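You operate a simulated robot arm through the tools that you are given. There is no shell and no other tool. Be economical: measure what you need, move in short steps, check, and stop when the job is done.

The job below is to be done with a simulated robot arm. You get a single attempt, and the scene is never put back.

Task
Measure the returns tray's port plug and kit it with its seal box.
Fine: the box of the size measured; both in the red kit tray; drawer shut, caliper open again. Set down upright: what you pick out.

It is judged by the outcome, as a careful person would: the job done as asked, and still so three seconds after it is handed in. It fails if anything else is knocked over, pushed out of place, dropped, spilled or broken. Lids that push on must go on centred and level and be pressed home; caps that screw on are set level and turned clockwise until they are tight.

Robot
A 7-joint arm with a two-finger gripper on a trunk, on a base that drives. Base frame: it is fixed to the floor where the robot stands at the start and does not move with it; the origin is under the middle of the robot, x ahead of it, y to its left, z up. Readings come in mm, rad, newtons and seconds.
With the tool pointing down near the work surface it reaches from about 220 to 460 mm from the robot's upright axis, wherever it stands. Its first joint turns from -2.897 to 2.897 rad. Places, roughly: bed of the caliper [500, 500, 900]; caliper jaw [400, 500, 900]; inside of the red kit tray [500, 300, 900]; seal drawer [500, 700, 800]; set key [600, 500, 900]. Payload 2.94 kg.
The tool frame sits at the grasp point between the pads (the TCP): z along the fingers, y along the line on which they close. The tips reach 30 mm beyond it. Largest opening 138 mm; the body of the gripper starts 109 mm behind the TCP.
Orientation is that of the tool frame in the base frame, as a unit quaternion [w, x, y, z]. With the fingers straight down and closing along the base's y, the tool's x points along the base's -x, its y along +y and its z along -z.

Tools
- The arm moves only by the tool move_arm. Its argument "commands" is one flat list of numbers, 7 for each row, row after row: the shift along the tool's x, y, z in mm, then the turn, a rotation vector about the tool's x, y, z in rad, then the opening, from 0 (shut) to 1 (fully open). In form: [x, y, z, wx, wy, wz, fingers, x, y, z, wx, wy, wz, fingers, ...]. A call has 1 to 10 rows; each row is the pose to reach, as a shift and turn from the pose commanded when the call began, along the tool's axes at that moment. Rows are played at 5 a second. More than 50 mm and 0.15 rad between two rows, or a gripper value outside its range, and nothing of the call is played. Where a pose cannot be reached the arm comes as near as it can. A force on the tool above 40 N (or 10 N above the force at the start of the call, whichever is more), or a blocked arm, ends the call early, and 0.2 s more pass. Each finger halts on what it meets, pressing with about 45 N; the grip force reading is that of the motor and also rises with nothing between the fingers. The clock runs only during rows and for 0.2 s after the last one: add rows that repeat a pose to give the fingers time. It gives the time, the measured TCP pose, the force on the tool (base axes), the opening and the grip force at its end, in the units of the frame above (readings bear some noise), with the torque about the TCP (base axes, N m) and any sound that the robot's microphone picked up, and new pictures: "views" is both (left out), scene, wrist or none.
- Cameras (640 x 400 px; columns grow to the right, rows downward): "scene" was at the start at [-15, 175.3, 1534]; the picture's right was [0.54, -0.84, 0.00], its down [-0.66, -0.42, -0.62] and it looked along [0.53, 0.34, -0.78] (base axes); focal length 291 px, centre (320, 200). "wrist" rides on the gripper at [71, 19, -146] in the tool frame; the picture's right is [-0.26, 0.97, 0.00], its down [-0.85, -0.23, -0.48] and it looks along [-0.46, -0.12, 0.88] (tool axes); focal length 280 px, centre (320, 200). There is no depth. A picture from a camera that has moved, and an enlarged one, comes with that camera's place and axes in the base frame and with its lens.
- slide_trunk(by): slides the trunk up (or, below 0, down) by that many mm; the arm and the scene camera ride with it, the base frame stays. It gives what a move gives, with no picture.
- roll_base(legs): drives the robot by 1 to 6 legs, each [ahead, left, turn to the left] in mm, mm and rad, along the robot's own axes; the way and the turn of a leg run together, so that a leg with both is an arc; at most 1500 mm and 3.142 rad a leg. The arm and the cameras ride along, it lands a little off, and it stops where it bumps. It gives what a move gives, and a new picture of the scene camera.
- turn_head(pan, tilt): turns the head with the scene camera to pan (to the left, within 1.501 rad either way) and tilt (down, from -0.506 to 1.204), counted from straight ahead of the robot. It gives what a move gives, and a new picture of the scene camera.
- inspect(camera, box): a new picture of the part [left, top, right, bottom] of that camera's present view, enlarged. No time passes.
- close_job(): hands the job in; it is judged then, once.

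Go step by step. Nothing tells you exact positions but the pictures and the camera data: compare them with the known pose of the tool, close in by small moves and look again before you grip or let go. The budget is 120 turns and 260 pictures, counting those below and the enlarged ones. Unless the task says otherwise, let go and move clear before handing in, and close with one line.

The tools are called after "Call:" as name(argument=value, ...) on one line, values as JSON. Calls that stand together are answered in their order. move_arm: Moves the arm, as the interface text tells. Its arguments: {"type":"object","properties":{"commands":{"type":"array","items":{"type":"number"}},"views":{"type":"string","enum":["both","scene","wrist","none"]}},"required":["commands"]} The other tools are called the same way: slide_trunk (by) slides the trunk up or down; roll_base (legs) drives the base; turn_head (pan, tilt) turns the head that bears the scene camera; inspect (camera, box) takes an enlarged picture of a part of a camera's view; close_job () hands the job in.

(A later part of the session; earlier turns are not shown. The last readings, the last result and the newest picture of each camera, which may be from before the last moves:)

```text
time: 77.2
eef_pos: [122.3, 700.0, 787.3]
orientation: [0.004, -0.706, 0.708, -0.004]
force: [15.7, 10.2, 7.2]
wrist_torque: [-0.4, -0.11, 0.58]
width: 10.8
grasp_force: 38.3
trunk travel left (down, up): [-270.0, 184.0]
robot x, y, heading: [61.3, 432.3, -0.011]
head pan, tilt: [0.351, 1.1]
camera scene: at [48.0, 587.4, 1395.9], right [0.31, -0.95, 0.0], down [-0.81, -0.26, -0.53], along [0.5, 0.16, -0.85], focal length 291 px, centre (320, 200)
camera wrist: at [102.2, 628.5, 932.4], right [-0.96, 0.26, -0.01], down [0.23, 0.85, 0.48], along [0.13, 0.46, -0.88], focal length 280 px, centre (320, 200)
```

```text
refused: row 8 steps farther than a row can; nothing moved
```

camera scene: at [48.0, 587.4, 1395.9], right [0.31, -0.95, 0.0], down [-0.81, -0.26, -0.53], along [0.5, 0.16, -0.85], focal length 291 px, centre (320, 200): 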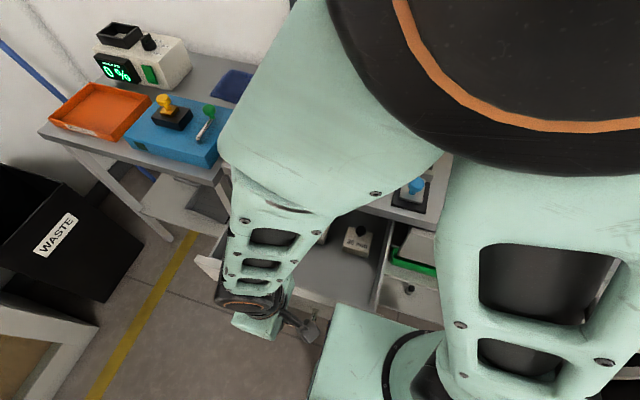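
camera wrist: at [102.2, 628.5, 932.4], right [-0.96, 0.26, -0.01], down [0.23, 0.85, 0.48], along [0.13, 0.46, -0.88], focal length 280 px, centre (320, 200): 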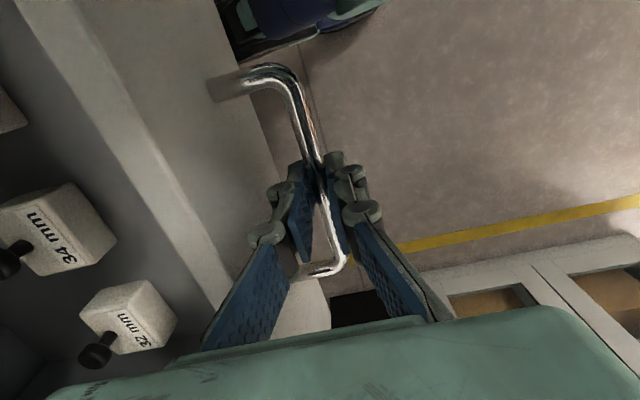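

Call:
move_arm(commands=[0, -1, -1, 0, 0, 0, 0.06, 0, 0, -1, 0, 0, 0, 0.15, 0, 0, -1, 0, 0, 0, 0.23, 0, 0, -1, 0, 0, 0, 0.23, 0, 0, -40, 0, 0, 0, 0.23, 0, 0, -85, 0, 0, 0, 0.23, 0, 0, -130, 0, 0, 0, 0.23, 0, -35, -160, 0, 0, 0, 0.3, 0, -75, -180, 0, 0, 0, 0.4, 0, -75, -180, 0, 0, 0, 0.4])

```text
time: 79.4
eef_pos: [195.2, 700.3, 971.1]
orientation: [-0.007, 0.708, -0.706, 0.001]
force: [-0.1, 0.5, 0.8]
wrist_torque: [-0.03, 0.03, 0.02]
width: 55.4
grasp_force: 0.0
trunk travel left (down, up): [-270.0, 184.0]
robot x, y, heading: [57.9, 427.0, -0.009]
head pan, tilt: [0.351, 1.1]
camera scene: at [35.7, 505.8, 1410.6], right [-0.75, -0.66, 0.0], down [-0.48, 0.55, -0.69], along [0.45, -0.52, -0.73], focal length 291 px, centre (320, 200)
camera wrist: at [174.4, 628.2, 1115.5], right [-0.97, 0.26, -0.01], down [0.22, 0.85, 0.48], along [0.13, 0.47, -0.87], focal length 280 px, centre (320, 200)
```

scene: 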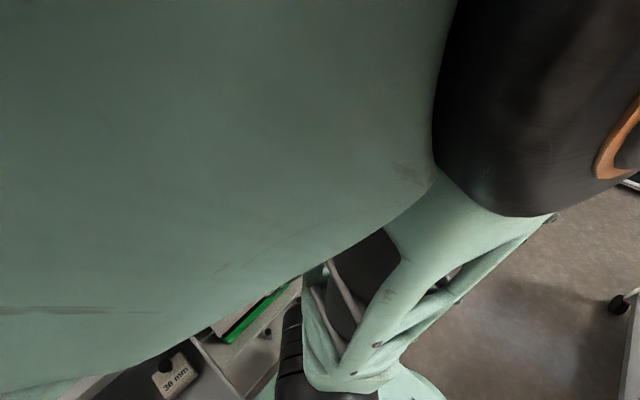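
wrist: 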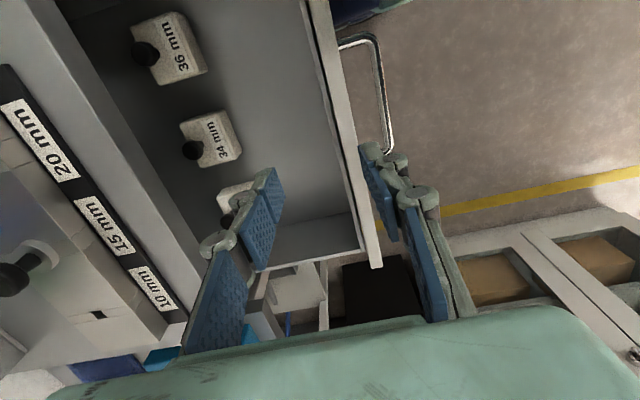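

The drawer holds 36, 34 and 32 mm boxes from right to left. My finger width (32.9 mm) sits between 32 and 34, so before trusting the display I'll check the caliper's zero by closing it empty. I'm swinging back toward the jaw knob and unwinding the yaw.

Call:
move_arm(commands=[0, -15, -30, 0, 0, 0.13, 0.4, 10, -40, -50, 0, 0, 0.26, 0.4, 20, -65, -59, 0, 0, 0.39, 0.4, 35, -90, -59, 0, 0, 0.52, 0.4, 48, -115, -59, 0, 0, 0.65, 0.4, 60, -135, -59, 0, 0, 0.785, 0.45, 60, -135, -59, 0, 0, 0.785, 0.45], views="none")

```text
time: 81.0
eef_pos: [330.2, 639.1, 1031.3]
orientation: [0.004, -0.383, 0.924, -0.001]
force: [-1.1, 0.6, -0.2]
wrist_torque: [-0.05, 0.0, -0.02]
width: 62.1
grasp_force: 0.0
trunk travel left (down, up): [-270.0, 184.0]
robot x, y, heading: [57.4, 431.6, -0.009]
head pan, tilt: [0.351, 1.1]
```

Call:
move_arm(commands=[5, -27, 0, 0, 0, 0.13, 0.45, 9, -54, 0, 0, 0, 0.26, 0.45, 14, -81, 0, 0, 0, 0.39, 0.45, 18, -108, 0, 0, 0, 0.52, 0.45, 22, -135, 0, 0, 0, 0.65, 0.45, 26, -159, 0, 0, 0, 0.785, 0.45, 26, -159, 20, 0, 0, 0.785, 0.45, 26, -159, 20, 0, 0, 0.785, 0.45])

Call:
inspect(camera="wrist", box=[220, 60, 420, 260])

```text
time: 82.8
eef_pos: [425.7, 509.0, 1009.2]
orientation: [0.005, 0.0, 1.0, 0.001]
force: [1.1, 0.1, -0.1]
wrist_torque: [-0.01, -0.02, -0.03]
width: 62.2
grasp_force: 0.1
trunk travel left (down, up): [-270.0, 184.0]
robot x, y, heading: [63.4, 427.1, -0.007]
head pan, tilt: [0.351, 1.1]
camera scene: at [68.2, 554.0, 1422.6], right [-0.14, -0.99, 0.0], down [-0.61, 0.09, -0.78], along [0.78, -0.11, -0.62], focal length 291 px, centre (320, 200)
camera wrist: at [353.8, 527.5, 1152.6], right [0.26, 0.97, 0.01], down [0.85, -0.23, 0.48], along [0.47, -0.12, -0.88], focal length 280 px, centre (320, 200)
```

scene: 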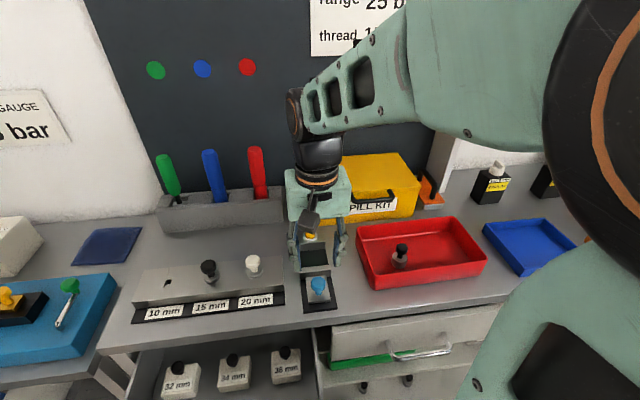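
wrist: 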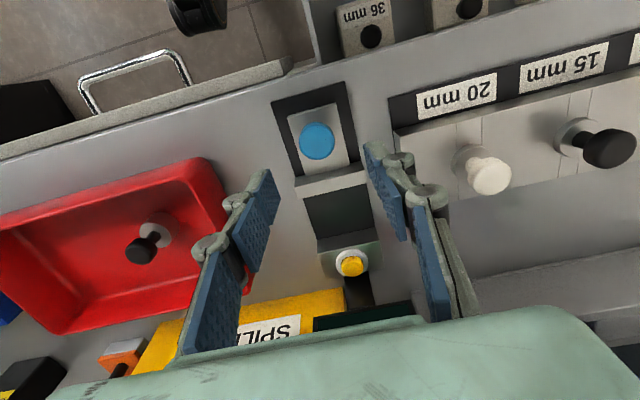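

```text
2.00 times, centred on (320, 160) of wrist
camera zoom: at [353.8, 527.5, 1152.6], right [0.26, 0.97, 0.01], down [0.85, -0.23, 0.48], along [0.47, -0.12, -0.88], focal length 561 px, centre (320, 280)
```

zoom: 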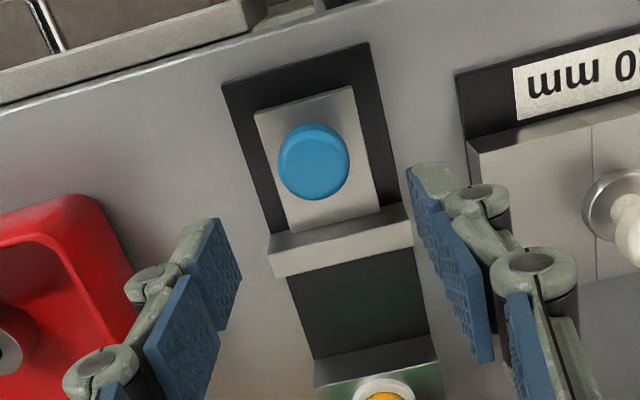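

I'll lower onto the jaw knob, grip it, and close the empty caliper.

Call:
move_arm(commands=[1, 0, 35, 0, 0.01, 0, 0.45, 1, 0, 65, 0, 0.01, 0, 0.45, 1, 0, 78, 0, 0.01, 0, 0.45, 1, 0, 78, 0, 0.01, 0, 0.3, 1, 0, 78, 0, 0.01, 0, 0.15, 1, 0, 78, 0, 0.01, 0, 0.15, 1, 0, 78, 0, 0.01, 0, 0.15], views="wrist")

Call:
move_arm(commands=[-8, 0, 0, 0, 0, 0, 0.15, -16, 0, 0, 0, 0, 0, 0.15, -24, 0, 0, 0, 0, 0, 0.15, -32, 0, 0, 0, 0, 0, 0.15, -40, 0, 0, 0, 0, 0, 0.15, -48, 0, 0, 0, 0, 0, 0.15, -55, 0, 0, 0, 0, 0, 0.15, -60, 0, 0, 0, 0, 0, 0.15, -64, 0, 0, 0, 0, 0, 0.15, -64, 0, 0, 0, 0, 0, 0.15], views="wrist")

```text
time: 84.4
eef_pos: [424.0, 508.0, 931.4]
orientation: [0.001, 0.0, 1.0, 0.001]
force: [-0.1, -6.7, -0.7]
wrist_torque: [-0.16, -0.21, 0.02]
width: 28.1
grasp_force: 45.3
trunk travel left (down, up): [-270.0, 184.0]
robot x, y, heading: [58.7, 430.4, -0.011]
head pan, tilt: [0.351, 1.1]
camera wrist: at [355.0, 526.3, 1075.6], right [0.26, 0.97, 0.0], down [0.85, -0.23, 0.48], along [0.46, -0.12, -0.88], focal length 280 px, centre (320, 200)
```

wrist: 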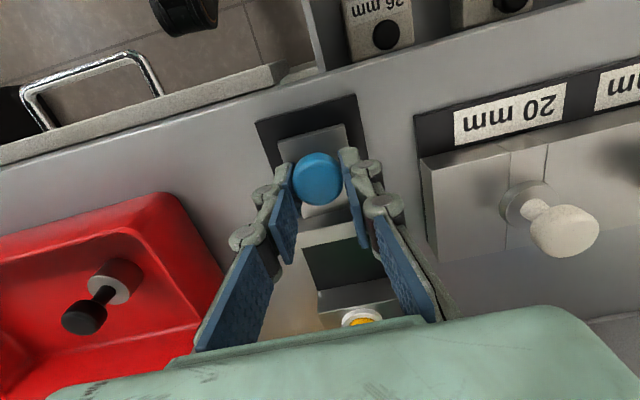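

```text
time: 86.6
eef_pos: [489.7, 507.1, 931.1]
orientation: [0.0, -0.001, 1.0, 0.003]
force: [-2.2, -16.1, -21.6]
wrist_torque: [-0.22, 0.79, 0.08]
width: 28.3
grasp_force: 45.3
trunk travel left (down, up): [-270.0, 184.0]
robot x, y, heading: [59.1, 427.4, -0.01]
head pan, tilt: [0.351, 1.1]
camera wrist: at [419.5, 526.2, 1076.0], right [0.26, 0.97, 0.0], down [0.85, -0.23, 0.47], along [0.46, -0.12, -0.88], focal length 280 px, centre (320, 200)
```

wrist: 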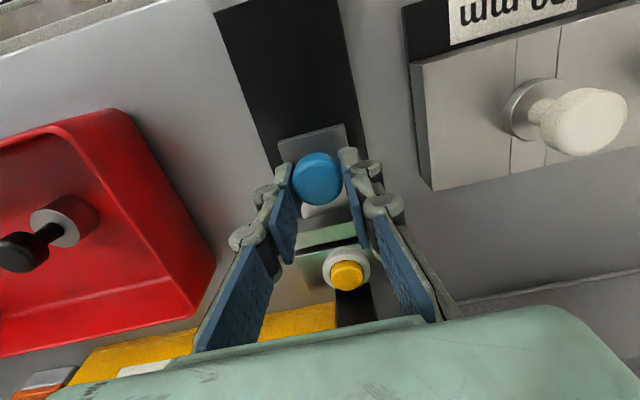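

Call:
move_arm(commands=[-2, -1, -1, 0, 0, 0, 0.15, -4, -1, -1, 0, 0, 0, 0.15, -6, -1, -1, 0, 0, 0, 0.15, -7, -1, -1, 0, 0, 0, 0.15, -7, -1, -1, 0, 0, 0, 0.15], views="wrist")

Call:
inspect(camera="scene", box=[250, 170, 370, 300])

```text
time: 87.8
eef_pos: [494.3, 507.8, 931.4]
orientation: [-0.003, -0.002, 1.0, 0.001]
force: [-3.1, -9.3, -34.4]
wrist_torque: [-0.11, -0.26, 0.07]
width: 28.5
grasp_force: 45.0
trunk travel left (down, up): [-270.0, 184.0]
robot x, y, heading: [59.3, 428.6, -0.01]
head pan, tilt: [0.351, 1.1]
camera wrist: at [425.9, 526.3, 1076.4], right [0.26, 0.97, 0.0], down [0.85, -0.23, 0.47], along [0.46, -0.12, -0.88], focal length 280 px, centre (320, 200)
```

wrist: 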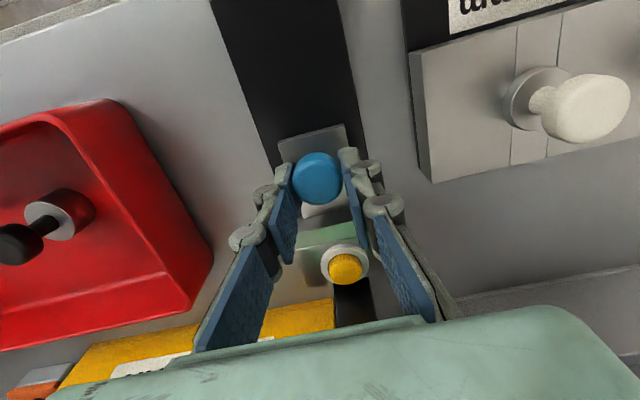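

```text
3.08 times, centred on (310, 235) of scene
camera zoom: at [44.7, 586.7, 1390.0], right [0.34, -0.94, 0.0], down [-0.84, -0.3, -0.45], along [0.43, 0.15, -0.89], focal length 895 px, centre (351, 92)
```

zoom: 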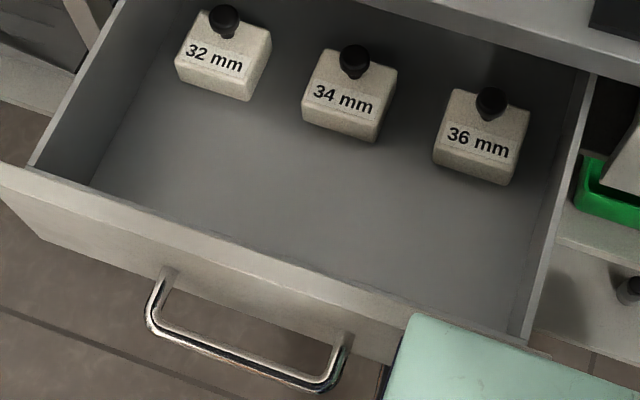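

Call:
move_arm(commands=[-1, 0, 1, 0, 0, 0, 0.15, -2, 0, 1, 0, 0, 0, 0.15, -3, 0, 1, 0, 0, 0, 0.15, -3, 0, 1, 0, 0, 0, 0.15], views="wrist")

```text
time: 88.8
eef_pos: [495.8, 508.5, 932.1]
orientation: [-0.003, -0.002, 1.0, 0.001]
force: [-17.9, -3.2, -19.4]
wrist_torque: [-0.04, 0.37, 0.04]
width: 28.5
grasp_force: 44.7
trunk travel left (down, up): [-270.0, 184.0]
robot x, y, heading: [59.5, 431.1, -0.009]
head pan, tilt: [0.351, 1.1]
camera wrist: at [426.3, 526.3, 1076.6], right [0.26, 0.97, 0.0], down [0.85, -0.23, 0.47], along [0.45, -0.12, -0.88], focal length 280 px, centre (320, 200)
```

wrist: 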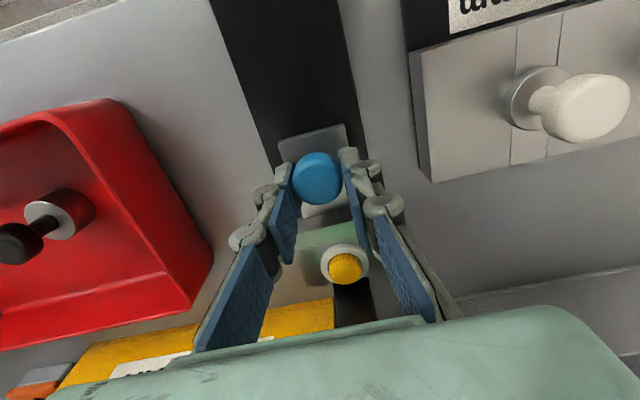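

The jaw has met the anvil. I'll release and move aside to read the display.

Call:
move_arm(commands=[0, 0, 0, 0, 0, 0, 0.25, 0, 0, 0, 0, 0, 0, 0.4, 0, 0, 0, 0, 0, 0, 0.45, 0, 0, -45, 0, 0, 0, 0.45, 15, -10, -90, 0, 0, 0, 0.45, 45, -40, -110, 0, 0, 0, 0.45, 70, -80, -120, 0, 0, 0, 0.45, 70, -120, -120, 0, 0, 0, 0.45, 70, -120, -120, 0, 0, 0, 0.45])

Call:
inspect(camera="scene", box=[230, 170, 370, 310])

Call:
inspect(camera="wrist", box=[360, 60, 600, 300])

```text
time: 90.8
eef_pos: [428.9, 387.3, 1051.9]
orientation: [0.001, -0.001, 1.0, 0.001]
force: [0.8, -0.3, 0.2]
wrist_torque: [0.03, 0.02, 0.02]
width: 62.2
grasp_force: 0.2
trunk travel left (down, up): [-270.0, 184.0]
robot x, y, heading: [61.7, 430.2, -0.011]
head pan, tilt: [0.351, 1.1]
camera scene: at [42.4, 587.1, 1390.0], right [0.34, -0.94, 0.0], down [-0.84, -0.3, -0.45], along [0.43, 0.15, -0.89], focal length 291 px, centre (320, 200)
camera wrist: at [358.3, 406.3, 1196.4], right [0.26, 0.97, 0.0], down [0.85, -0.23, 0.48], along [0.46, -0.12, -0.88], focal length 280 px, centre (320, 200)
```

scene: 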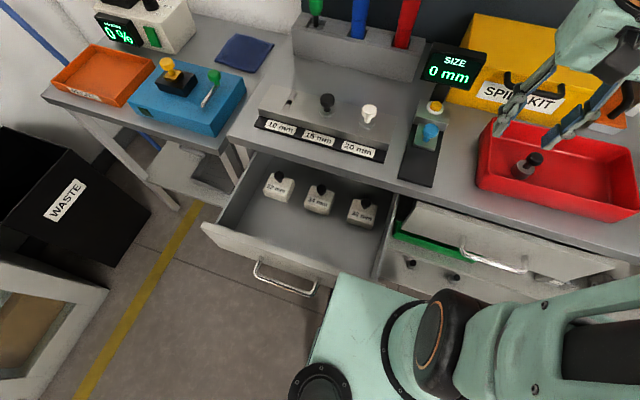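
wrist: 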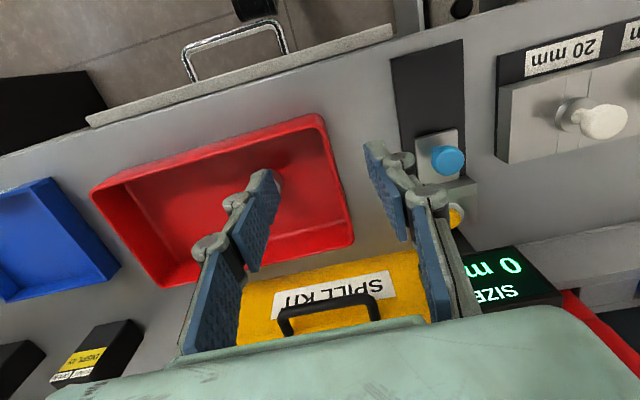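

```text
2.86 times, centred on (300, 240) of scene
camera zoom: at [42.4, 587.1, 1390.0], right [0.34, -0.94, 0.0], down [-0.84, -0.3, -0.45], along [0.43, 0.15, -0.89], focal length 831 px, centre (377, 86)
```

zoom: 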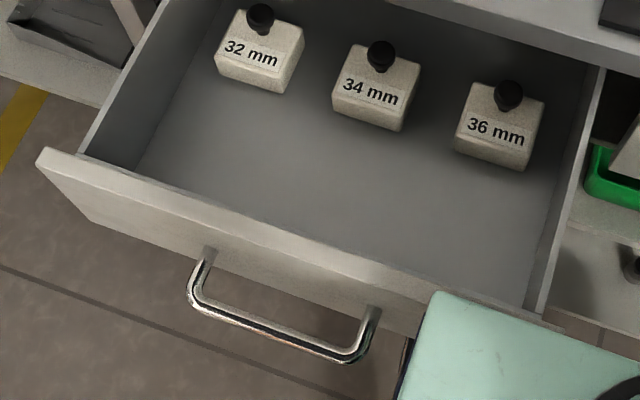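

```text
1.67 times, centred on (480, 180) of wrist
camera zoom: at [358.3, 406.3, 1196.4], right [0.26, 0.97, 0.0], down [0.85, -0.23, 0.48], along [0.46, -0.12, -0.88], focal length 467 px, centre (53, 233)
```

zoom: 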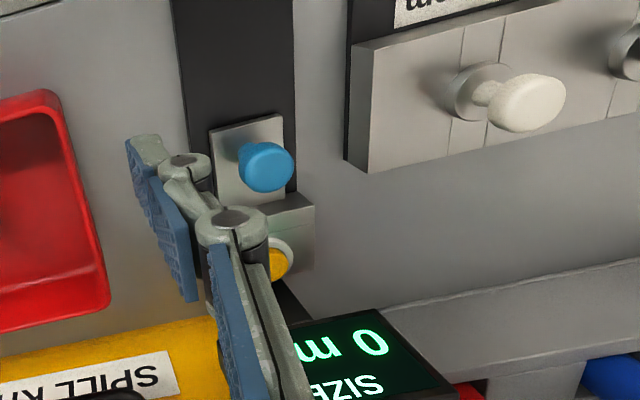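

The empty caliper reads 0 mm, so 34 mm is a true reading and the 34 mm box is right. I'll go back and reopen the jaw to 70 mm.

Call:
move_arm(commands=[-35, 35, 0, 0, 0, 0, 0.5, -55, 75, 0, 0, 0, 0, 0.5, -66, 120, 5, 0, 0, 0, 0.5, -66, 121, 45, 0, 0, 0, 0.5, -66, 121, 85, 0, 0, 0, 0.5, -66, 121, 121, 0, 0, 0, 0.5, -66, 121, 121, 0, 0, 0, 0.5], views="wrist")

```text
time: 92.4
eef_pos: [496.1, 508.7, 930.1]
orientation: [0.001, -0.001, 1.0, 0.002]
force: [0.2, 0.7, -0.9]
wrist_torque: [0.0, 0.02, 0.02]
width: 68.9
grasp_force: 0.0
trunk travel left (down, up): [-270.0, 184.0]
robot x, y, heading: [64.0, 432.0, -0.008]
head pan, tilt: [0.351, 1.1]
camera wrist: at [425.5, 526.5, 1074.6], right [0.26, 0.97, 0.0], down [0.85, -0.23, 0.48], along [0.46, -0.12, -0.88], focal length 280 px, centre (320, 200)
```

wrist: 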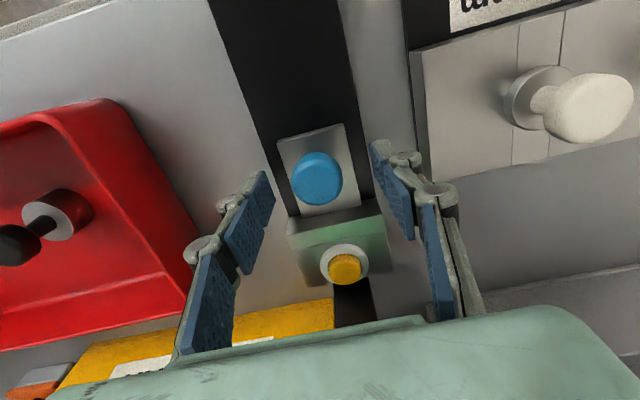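

Call:
move_arm(commands=[0, 0, 0, 0, 0, 0, 0.3, 0, 0, 0, 0, 0, 0, 0.15, 0, 0, 0, 0, 0, 0, 0.15, 0, 0, 0, 0, 0, 0, 0.15], views="none")

Call:
move_arm(commands=[8, 0, 0, 0, 0, 0, 0.15, 16, 0, 0, 0, 0, 0, 0.15, 24, 0, 0, 0, 0, 0, 0.15, 32, 0, 0, 0, 0, 0, 0.15, 40, 0, 0, 0, 0, 0, 0.15, 48, 0, 0, 0, 0, 0, 0.15, 56, 0, 0, 0, 0, 0, 0.15, 64, 0, 0, 0, 0, 0, 0.15, 71, 0, 0, 0, 0, 0, 0.15, 71, 0, 0, 0, 0, 0, 0.15], views="wrist")

```text
time: 93.4
eef_pos: [496.8, 509.2, 930.6]
orientation: [0.0, -0.001, 1.0, 0.002]
force: [-0.8, -0.5, -2.7]
wrist_torque: [-0.05, -0.18, -0.01]
width: 28.3
grasp_force: 44.6
trunk travel left (down, up): [-270.0, 184.0]
robot x, y, heading: [61.5, 427.2, -0.01]
head pan, tilt: [0.351, 1.1]
```

```text
time: 95.6
eef_pos: [426.1, 508.1, 931.1]
orientation: [-0.001, -0.001, 1.0, 0.001]
force: [8.3, -8.8, -37.0]
wrist_torque: [-0.13, -0.58, 0.09]
width: 28.4
grasp_force: 44.7
trunk travel left (down, up): [-270.0, 184.0]
robot x, y, heading: [61.9, 432.1, -0.011]
head pan, tilt: [0.351, 1.1]
camera wrist: at [355.6, 526.3, 1075.3], right [0.26, 0.97, 0.0], down [0.85, -0.23, 0.47], along [0.46, -0.12, -0.88], focal length 280 px, centre (320, 200)
```

wrist: 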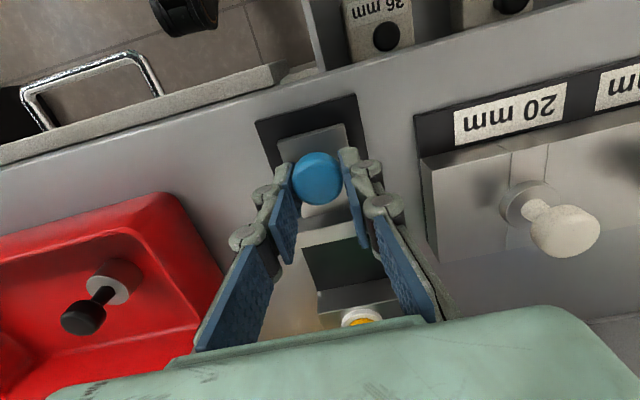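

Jaw open again. I'll release the knob, lift and move over toward the drawer.

Call:
move_arm(commands=[0, 0, 1, 0, 0, 0, 0.15, 0, 0, 1, 0, 0, 0, 0.3, 0, 0, 0, 0, 0, 0, 0.45, 0, 0, 0, 0, 0, 0, 0.45, 0, 0, -45, 0, 0, 0, 0.45, 0, 0, -90, 0, 0, 0, 0.45, 30, 30, -110, 0, 0, 0, 0.45, 60, 65, -110, 0, 0, 0, 0.45, 90, 100, -110, 0, 0, 0, 0.45, 110, 140, -110, 0, 0, 0, 0.45])

Call:
inspect(camera="scene", box=[210, 150, 410, 300])

```text
time: 97.8
eef_pos: [320.1, 640.0, 1026.1]
orientation: [-0.035, 0.017, 0.999, -0.006]
force: [0.0, -0.5, 0.1]
wrist_torque: [0.05, 0.0, 0.0]
width: 62.3
grasp_force: 0.0
trunk travel left (down, up): [-270.0, 184.0]
robot x, y, heading: [59.1, 428.5, -0.005]
head pan, tilt: [0.351, 1.1]
camera scene: at [36.9, 593.4, 1387.6], right [0.45, -0.89, 0.0], down [-0.81, -0.41, -0.42], along [0.37, 0.19, -0.91], focal length 291 px, centre (320, 200)
camera wrist: at [260.2, 662.5, 1174.0], right [0.29, 0.96, -0.03], down [0.87, -0.25, 0.42], along [0.39, -0.15, -0.91], focal length 280 px, centre (320, 200)
```

scene: 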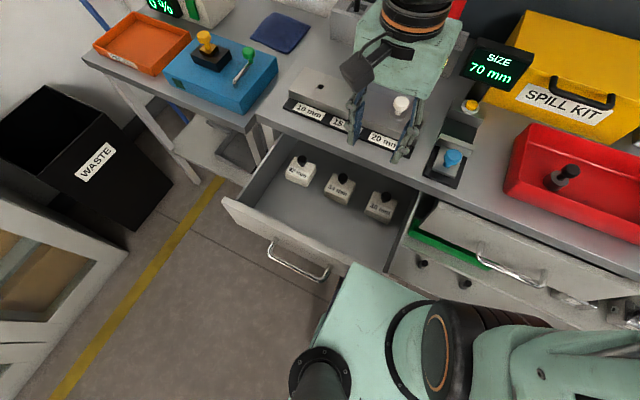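
wrist: 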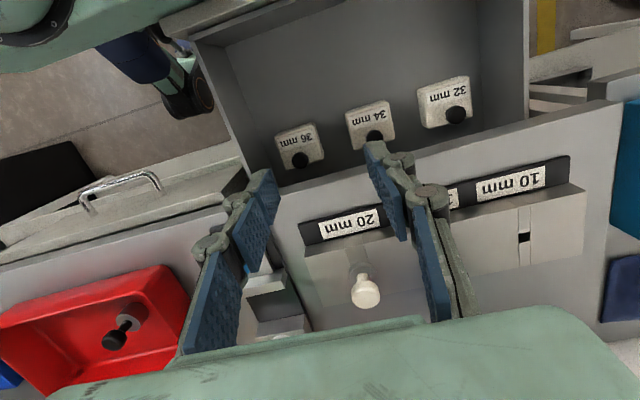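

```text
2.67 times, centred on (310, 225) of scene
camera zoom: at [36.9, 593.4, 1387.6], right [0.45, -0.89, 0.0], down [-0.81, -0.41, -0.42], along [0.37, 0.19, -0.91], focal length 775 px, centre (347, 133)
```

zoom: 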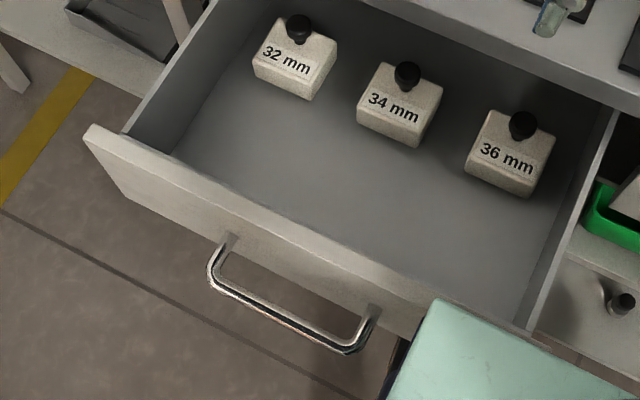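

The 34 mm box's knob comes out at about (356, 698, 788), almost under the bench edge, so the drawer must come out ~65 mm more. I'll lower closed fingers inside the drawer and push its front panel outward; first move over the empty front part.

Call:
move_arm(commands=[15, 8, 0, -0.012, -0.07, -0.1, 0.2, 30, 16, 0, -0.012, -0.07, -0.22, 0.05, 45, 24, 0, -0.012, -0.07, -0.34, 0, 60, 32, 0, -0.012, -0.07, -0.46, 0, 75, 40, 0, -0.012, -0.07, -0.58, 0, 90, 48, 10, -0.012, -0.07, -0.7, 0, 100, 52, 20, -0.012, -0.07, -0.785, 0, 100, 52, 20, -0.012, -0.07, -0.785, 0])

```text
time: 98.3
eef_pos: [299.2, 648.1, 1001.7]
orientation: [-0.043, -0.052, 0.998, -0.01]
force: [-0.7, -0.2, -0.4]
wrist_torque: [-0.02, -0.01, 0.03]
width: 6.7
grasp_force: 0.0
trunk travel left (down, up): [-270.0, 184.0]
robot x, y, heading: [59.1, 428.3, -0.002]
head pan, tilt: [0.351, 1.1]
stopped in row 2: the arm was blocked; the commanded pose is now the measured one
camera scene: at [34.9, 594.2, 1386.4], right [0.48, -0.88, 0.0], down [-0.8, -0.44, -0.4], along [0.35, 0.19, -0.92], focal length 291 px, centre (320, 200)
camera wrist: at [240.2, 663.9, 1150.4], right [0.16, 0.99, -0.04], down [0.91, -0.13, 0.4], along [0.39, -0.1, -0.91], focal length 280 px, centre (320, 200)
```

scene: 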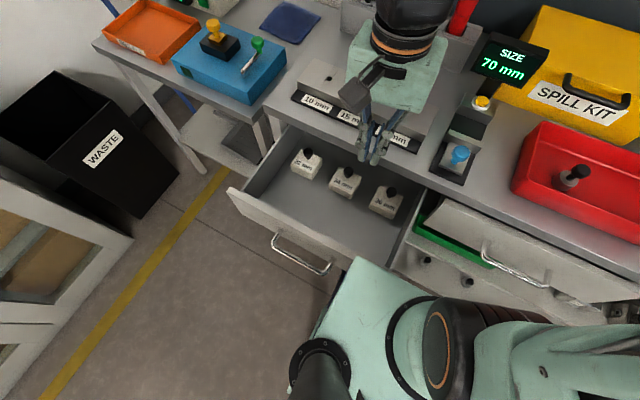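
wrist: 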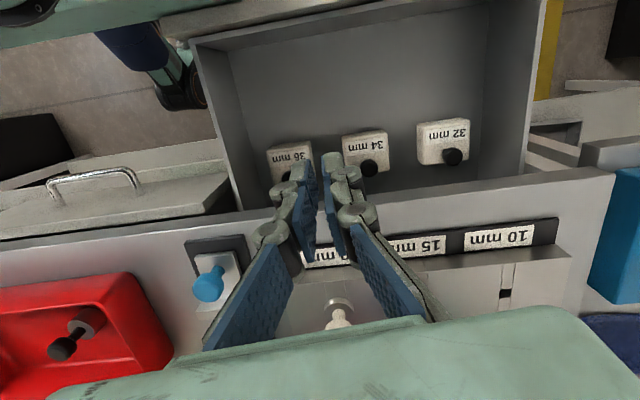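

The arm folds too tightly up high; lower heights worked before. I'll go down a little first, straighten, then move in.

Call:
move_arm(commands=[0, 5, 25, 0, -0.04, -0.05, 0, 0, 10, 50, 0, -0.08, -0.1, 0, 10, 18, 75, 0, -0.08, -0.2, 0, 10, 25, 85, 0, -0.08, -0.3, 0, 10, 25, 85, 0, -0.08, -0.3, 0], views="wrist")

```text
time: 99.5
eef_pos: [276.5, 672.7, 918.1]
orientation: [-0.003, -0.207, 0.978, -0.002]
force: [0.6, -0.2, -0.3]
wrist_torque: [0.0, 0.0, 0.0]
width: 0.0
grasp_force: 29.0
trunk travel left (down, up): [-270.0, 184.0]
robot x, y, heading: [59.8, 432.5, -0.009]
head pan, tilt: [0.351, 1.1]
camera wrist: at [205.6, 661.5, 1062.5], right [-0.15, 0.99, -0.01], down [0.87, 0.14, 0.47], along [0.47, 0.07, -0.88], focal length 280 px, centre (320, 200)
```

wrist: 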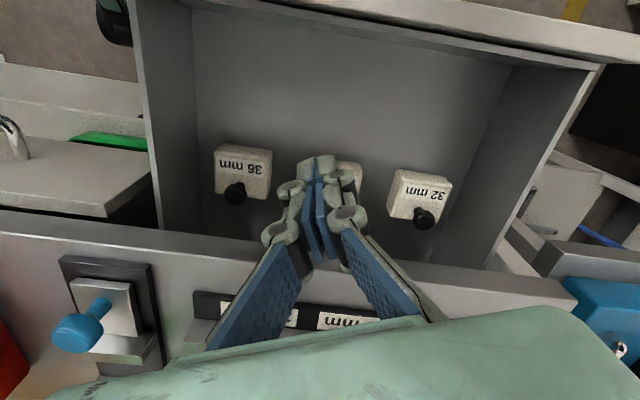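

Call:
move_arm(commands=[16, 15, 10, 0, 0, -0.1, 0, 32, 30, 20, 0, 0, -0.2, 0, 47, 45, 40, 0, 0, -0.3, 0, 47, 45, 70, 0, 0, -0.37, 0, 47, 45, 98, 0, 0, -0.37, 0, 47, 45, 98, 0, 0, -0.37, 0])

```text
time: 100.9
eef_pos: [215.0, 694.4, 818.7]
orientation: [-0.003, -0.382, 0.924, -0.001]
force: [0.0, 0.3, 0.3]
wrist_torque: [0.02, 0.02, -0.01]
width: 0.1
grasp_force: 28.7
trunk travel left (down, up): [-270.0, 184.0]
robot x, y, heading: [61.8, 430.9, -0.009]
head pan, tilt: [0.351, 1.1]
camera scene: at [39.1, 595.5, 1390.1], right [0.46, -0.89, 0.0], down [-0.79, -0.41, -0.46], along [0.4, 0.21, -0.89], focal length 291 px, centre (320, 200)
camera wrist: at [154.0, 658.4, 963.5], right [-0.5, 0.87, 0.0], down [0.77, 0.44, 0.47], along [0.41, 0.23, -0.88], focal length 280 px, centre (320, 200)
```

scene: 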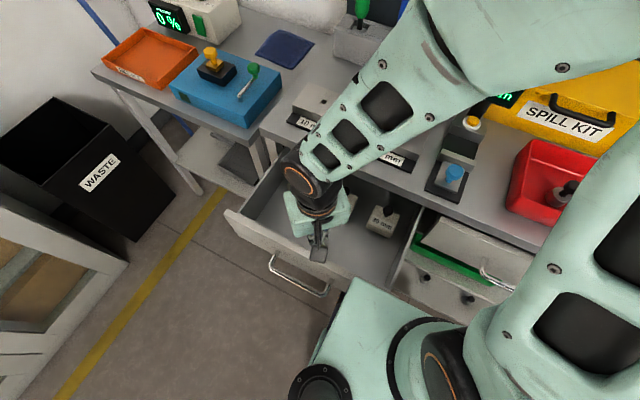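
wrist: 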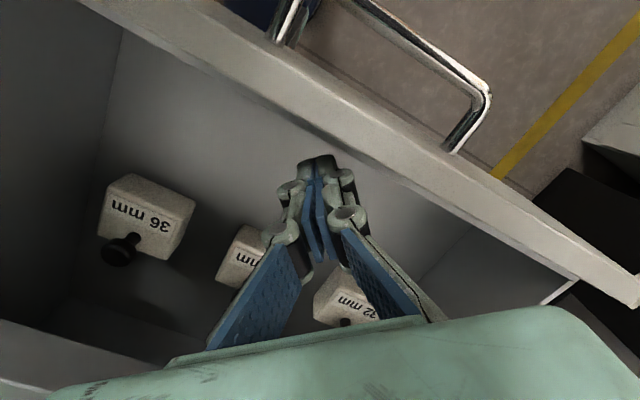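

Fingers are inside the drawer, clear of the boxes. I'll lower slightly and push the front panel outward.

Call:
move_arm(commands=[0, 0, 14, 0, 0, 0, 0, 10, 10, 14, 0, 0, 0, 0, 20, 20, 14, 0, 0, 0, 0, 28, 28, 14, 0, 0, 0, 0, 36, 36, 14, 0, 0, 0, 0, 44, 44, 14, 0, 0, 0, 0, 52, 52, 14, 0, 0, 0, 0, 60, 60, 14, 0, 0, 0, 0, 60, 60, 14, 0, 0, 0, 0])

```text
time: 101.7
eef_pos: [202.8, 693.9, 805.0]
orientation: [-0.002, -0.378, 0.926, -0.002]
force: [5.3, -0.6, 0.9]
wrist_torque: [0.03, 0.1, 0.01]
width: 0.0
grasp_force: 28.1
trunk travel left (down, up): [-270.0, 184.0]
robot x, y, heading: [59.3, 430.0, -0.01]
head pan, tilt: [0.351, 1.1]
stopped in row 3: the force on the tool passed its limit at 53 N (the readings are from after the stop); the commanded pose is now the measured one
camera scene: at [42.9, 587.2, 1390.5], right [0.33, -0.94, 0.0], down [-0.84, -0.3, -0.46], along [0.43, 0.15, -0.89], focal length 291 px, centre (320, 200)
camera wrist: at [139.2, 658.0, 949.0], right [-0.49, 0.87, 0.0], down [0.77, 0.43, 0.47], along [0.42, 0.23, -0.88], focal length 280 px, centre (320, 200)
```

scene: 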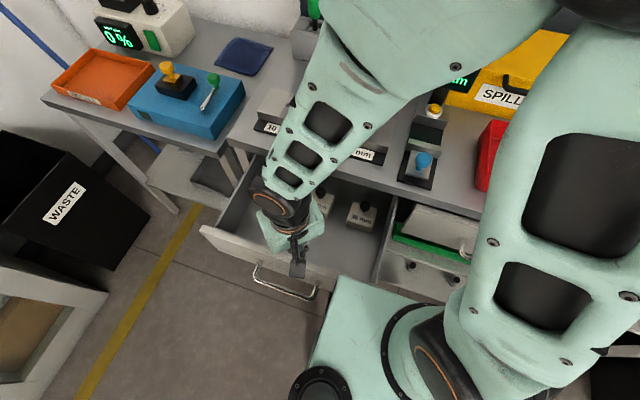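
wrist: 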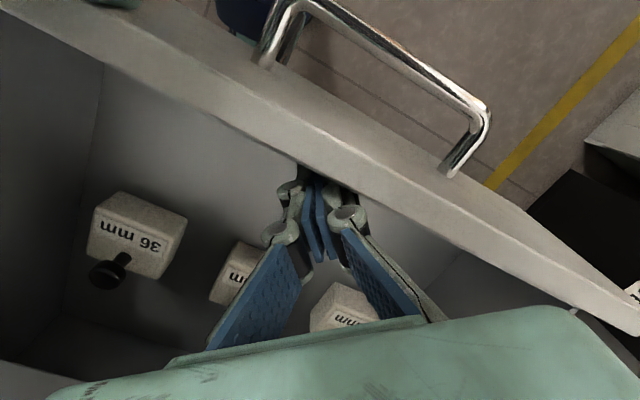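

Contact with the front panel. I'll push more slowly to see whether the drawer still moves or is at its stop.

Call:
move_arm(commands=[2, 2, 0, 0, 0, 0, 0, 4, 4, 0, 0, 0, 0, 0, 6, 6, 0, 0, 0, 0, 0, 8, 8, 0, 0, 0, 0, 0, 10, 10, 0, 0, 0, 0, 0, 12, 12, 0, 0, 0, 0, 0, 14, 14, 0, 0, 0, 0, 0, 16, 16, 0, 0, 0, 0, 0, 18, 18, 0, 0, 0, 0, 0, 20, 20, 0, 0, 0, 0, 0])

```text
time: 102.2
eef_pos: [203.0, 693.0, 804.2]
orientation: [0.001, -0.376, 0.927, -0.003]
force: [3.8, 0.4, 1.4]
wrist_torque: [0.03, 0.05, -0.03]
width: 0.0
grasp_force: 28.3
trunk travel left (down, up): [-270.0, 184.0]
robot x, y, heading: [61.3, 431.7, -0.011]
head pan, tilt: [0.351, 1.1]
stopped in row 2: the force on the tool passed its limit at 46 N (the readings are from after the stop); the commanded pose is now the measured one
camera scene: at [43.4, 587.1, 1390.9], right [0.33, -0.95, 0.0], down [-0.84, -0.29, -0.47], along [0.44, 0.15, -0.88], focal length 291 px, centre (320, 200)
camera wrist: at [138.6, 658.3, 948.7], right [-0.48, 0.88, -0.01], down [0.77, 0.43, 0.48], along [0.42, 0.23, -0.88], focal length 280 px, centre (320, 200)
```

scene: 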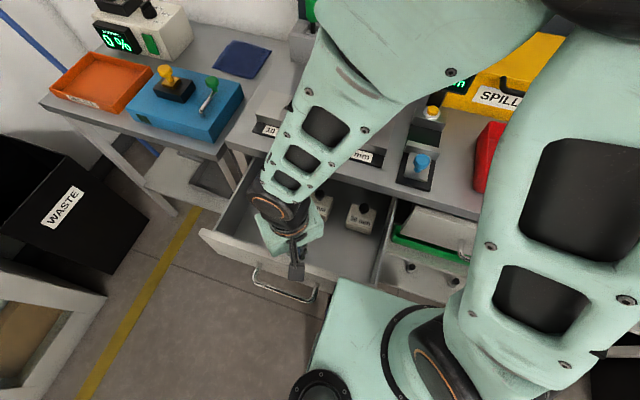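
wrist: 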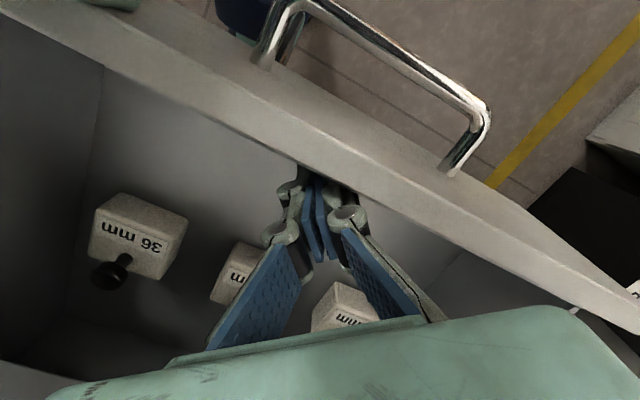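

The drawer is at its end stop, and the box knob at x≈355 lies just before the bench edge (x≈360). So I'll tilt the gripper ~0.4 rad to reach the knob from the front, lift slightly, draw the box forward, then lift. First rise, open and reorient.

Call:
move_arm(commands=[-10, -10, -20, 0, 0, 0.05, 0.1, -20, -20, -45, 0, 0, 0.15, 0.3, -30, -35, -60, 0, 0, 0.27, 0.4, -38, -48, -65, 0, 0, 0.4, 0.4, -46, -55, -65, 0, 0, 0.53, 0.4, -52, -60, -65, 0, 0, 0.66, 0.4, -52, -62, -65, 0, 0, 0.77, 0.4, -52, -62, -65, 0, 0, 0.77, 0.4])

```text
time: 104.0
eef_pos: [281.3, 684.2, 868.8]
orientation: [-0.001, 0.001, 1.0, -0.003]
force: [0.6, 0.4, 0.0]
wrist_torque: [-0.03, 0.0, -0.01]
width: 55.1
grasp_force: 0.1
trunk travel left (down, up): [-270.0, 184.0]
robot x, y, heading: [57.7, 431.6, -0.01]
head pan, tilt: [0.351, 1.1]
camera scene: at [54.8, 568.1, 1399.2], right [0.03, -1.0, 0.0], down [-0.82, -0.02, -0.57], along [0.57, 0.02, -0.82], focal length 291 px, centre (320, 200)
camera wrist: at [212.2, 704.6, 1013.0], right [0.26, 0.96, -0.01], down [0.85, -0.23, 0.48], along [0.46, -0.13, -0.88], focal length 280 px, centre (320, 200)
```

scene: 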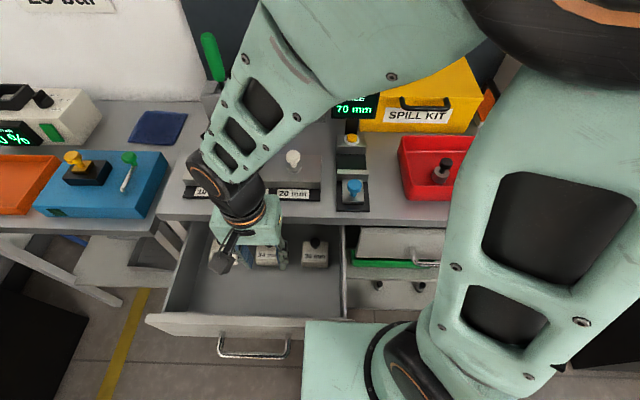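
wrist: 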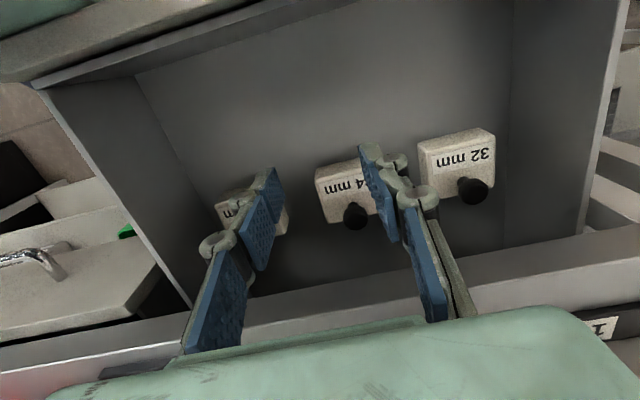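

Call:
inspect(camera="wrist", box=[220, 120, 520, 320])

Call:
inspect(camera="scene", box=[190, 190, 350, 300])

```text
2.00 times, centred on (370, 220) of wrist
camera zoom: at [212.2, 704.6, 1013.0], right [0.26, 0.96, -0.01], down [0.85, -0.23, 0.48], along [0.46, -0.13, -0.88], focal length 561 px, centre (220, 160)
```

zoom: 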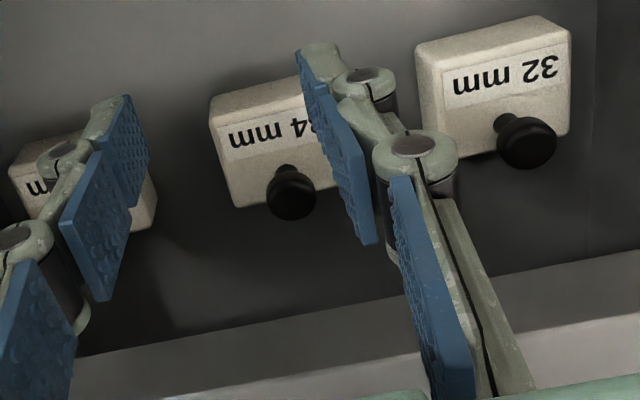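

```text
3.64 times, centred on (270, 245) of scene
camera zoom: at [54.8, 568.1, 1399.2], right [0.03, -1.0, 0.0], down [-0.82, -0.02, -0.57], along [0.57, 0.02, -0.82], focal length 1057 px, centre (502, 36)
```

zoom: 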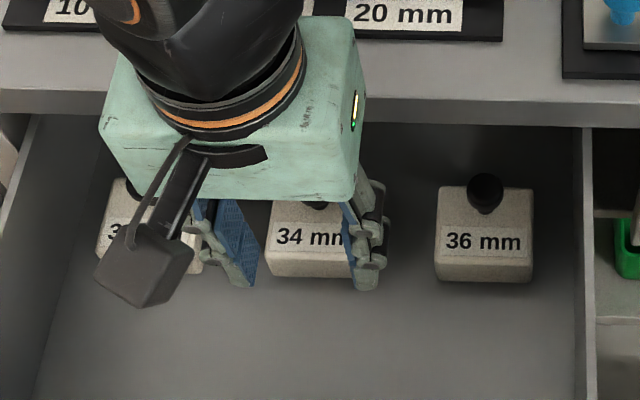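

The knob of the 34 mm box is near (354, 698), top z≈790. I'll tilt the gripper to -0.39 rad at a standoff in front of it.

Call:
move_arm(commands=[-8, 5, 0, 0, -0.13, 0, 0.36, -18, 10, 0, 0, -0.26, 0, 0.36, -36, 14, -3, 0, -0.39, 0, 0.36, -36, 14, -3, 0, -0.39, 0, 0.36, -36, 14, -3, 0, -0.39, 0, 0.36])

Call:
inspect(camera="wrist", box=[200, 60, 440, 260])

Call:
inspect(camera="scene", box=[190, 180, 350, 290])

```text
time: 105.2
eef_pos: [318.1, 696.5, 869.2]
orientation: [0.191, -0.001, 0.982, -0.007]
force: [-0.2, -0.4, 0.3]
wrist_torque: [0.0, 0.0, 0.0]
width: 49.7
grasp_force: 0.1
trunk travel left (down, up): [-270.0, 184.0]
robot x, y, heading: [59.3, 428.2, -0.005]
head pan, tilt: [0.351, 1.1]
camera scene: at [60.9, 567.3, 1407.3], right [0.02, -1.0, 0.0], down [-0.75, -0.01, -0.66], along [0.66, 0.01, -0.75], focal length 291 px, centre (320, 200)
camera wrist: at [197.9, 717.6, 975.7], right [0.24, 0.97, 0.08], down [0.61, -0.22, 0.76], along [0.76, -0.13, -0.64], focal length 280 px, centre (320, 200)
```

scene: 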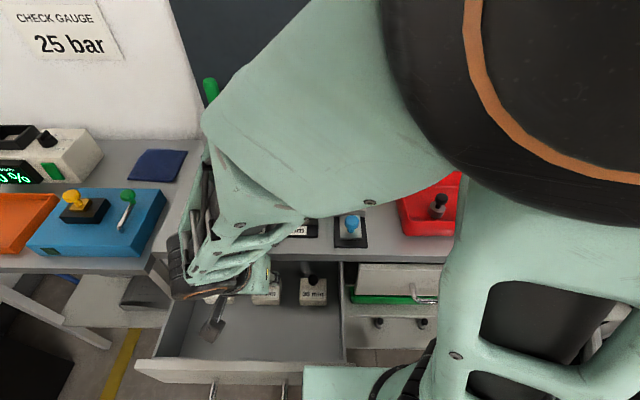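
wrist: 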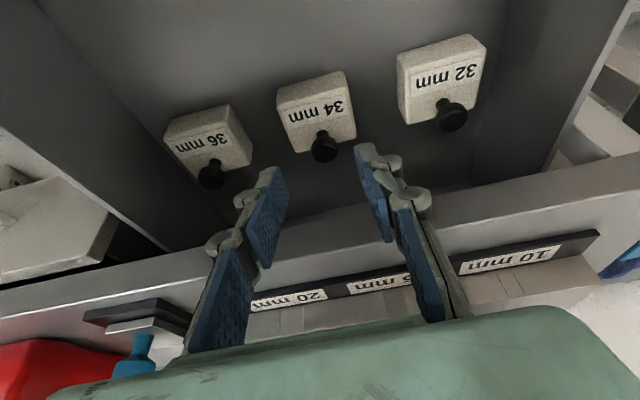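

```text
2.00 times, centred on (320, 160) of wrist
camera zoom: at [197.9, 717.6, 975.7], right [0.24, 0.97, 0.08], down [0.61, -0.22, 0.76], along [0.76, -0.13, -0.64], focal length 561 px, centre (320, 280)
```

zoom: 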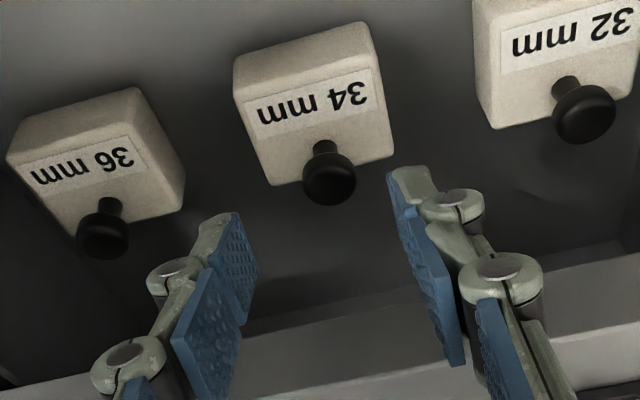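

```text
3.64 times, centred on (270, 235) of scene
camera zoom: at [60.9, 567.3, 1407.3], right [0.02, -1.0, 0.0], down [-0.75, -0.01, -0.66], along [0.66, 0.01, -0.75], focal length 1057 px, centre (502, 73)
```

zoom: 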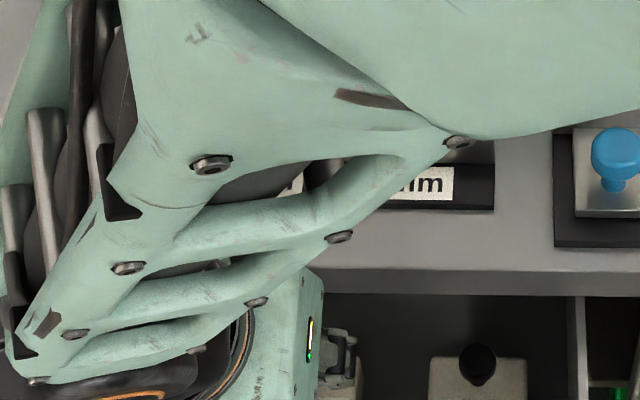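

The boxes are low, about 60×50×33 mm, with the label and knob on top. I'll advance along the tool axis toward the knob and check before closing.

Call:
move_arm(commands=[-1, 2.5, 25, 0, 0, 0, 0.36, -2, 2.5, 50, 0, 0, 0, 0.36, -2, 2.5, 50, 0, 0, 0, 0.36], views="wrist")

Call:
inspect(camera="wrist", box=[200, 60, 440, 260])

```text
time: 106.0
eef_pos: [338.0, 701.8, 827.3]
orientation: [0.196, 0.0, 0.981, -0.002]
force: [0.2, 0.0, -0.6]
wrist_torque: [-0.03, -0.02, 0.0]
width: 50.0
grasp_force: 0.0
trunk travel left (down, up): [-270.0, 184.0]
robot x, y, heading: [63.7, 430.5, -0.007]
head pan, tilt: [0.351, 1.1]
camera wrist: at [217.7, 721.0, 933.8], right [0.24, 0.97, 0.1], down [0.6, -0.23, 0.77], along [0.76, -0.13, -0.64], focal length 280 px, centre (320, 200)
```

wrist: 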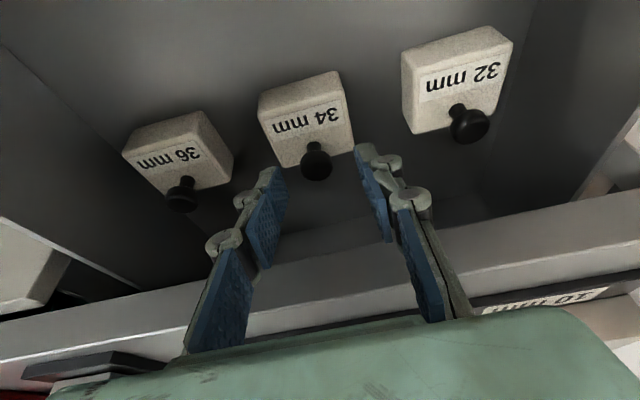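

```text
2.00 times, centred on (320, 160) of wrist
camera zoom: at [217.7, 721.0, 933.8], right [0.24, 0.97, 0.1], down [0.6, -0.23, 0.77], along [0.76, -0.13, -0.64], focal length 561 px, centre (320, 280)
```

zoom: 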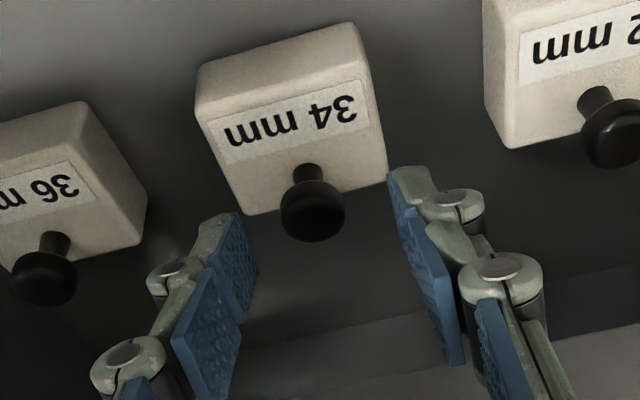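

Call:
move_arm(commands=[0, -2.5, 12, 0, 0, 0, 0.36, 0, -2.5, 22, 0, 0, 0, 0.36, 0, -2.5, 27, 0, 0, 0, 0.36, 0, -2.5, 27, 0, 0, 0, 0.36], views="wrist")

Call:
inspect(camera="wrist", box=[200, 60, 440, 260])

```text
time: 107.0
eef_pos: [349.2, 698.8, 803.0]
orientation: [0.195, -0.001, 0.981, -0.002]
force: [-0.2, 0.1, -1.0]
wrist_torque: [-0.01, -0.03, -0.01]
width: 50.0
grasp_force: 0.0
trunk travel left (down, up): [-270.0, 184.0]
robot x, y, heading: [57.9, 431.3, -0.009]
head pan, tilt: [0.351, 1.1]
camera wrist: at [228.8, 717.8, 907.8], right [0.24, 0.97, 0.1], down [0.6, -0.23, 0.77], along [0.76, -0.13, -0.64], focal length 280 px, centre (320, 200)
```

wrist: 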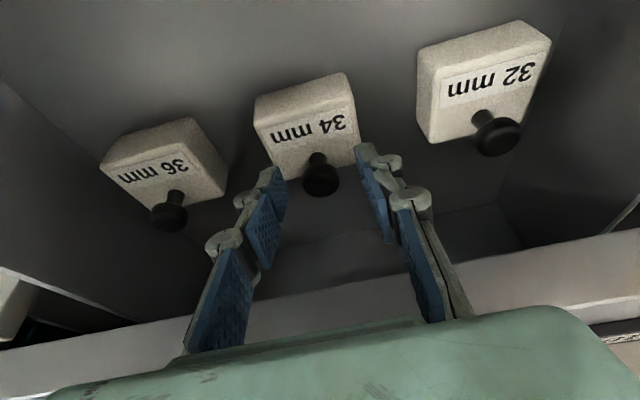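

```text
2.00 times, centred on (320, 160) of wrist
camera zoom: at [228.8, 717.8, 907.8], right [0.24, 0.97, 0.1], down [0.6, -0.23, 0.77], along [0.76, -0.13, -0.64], focal length 561 px, centre (320, 280)
```

zoom: 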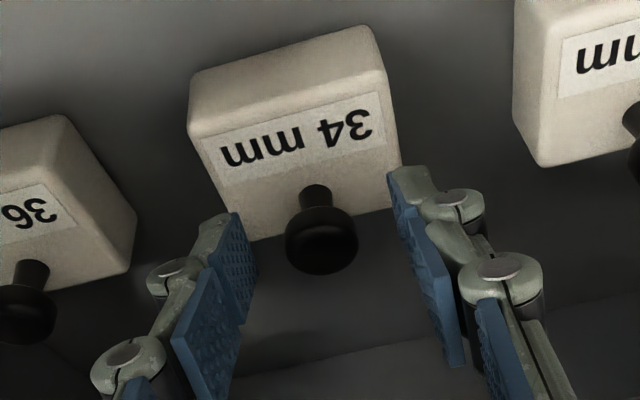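

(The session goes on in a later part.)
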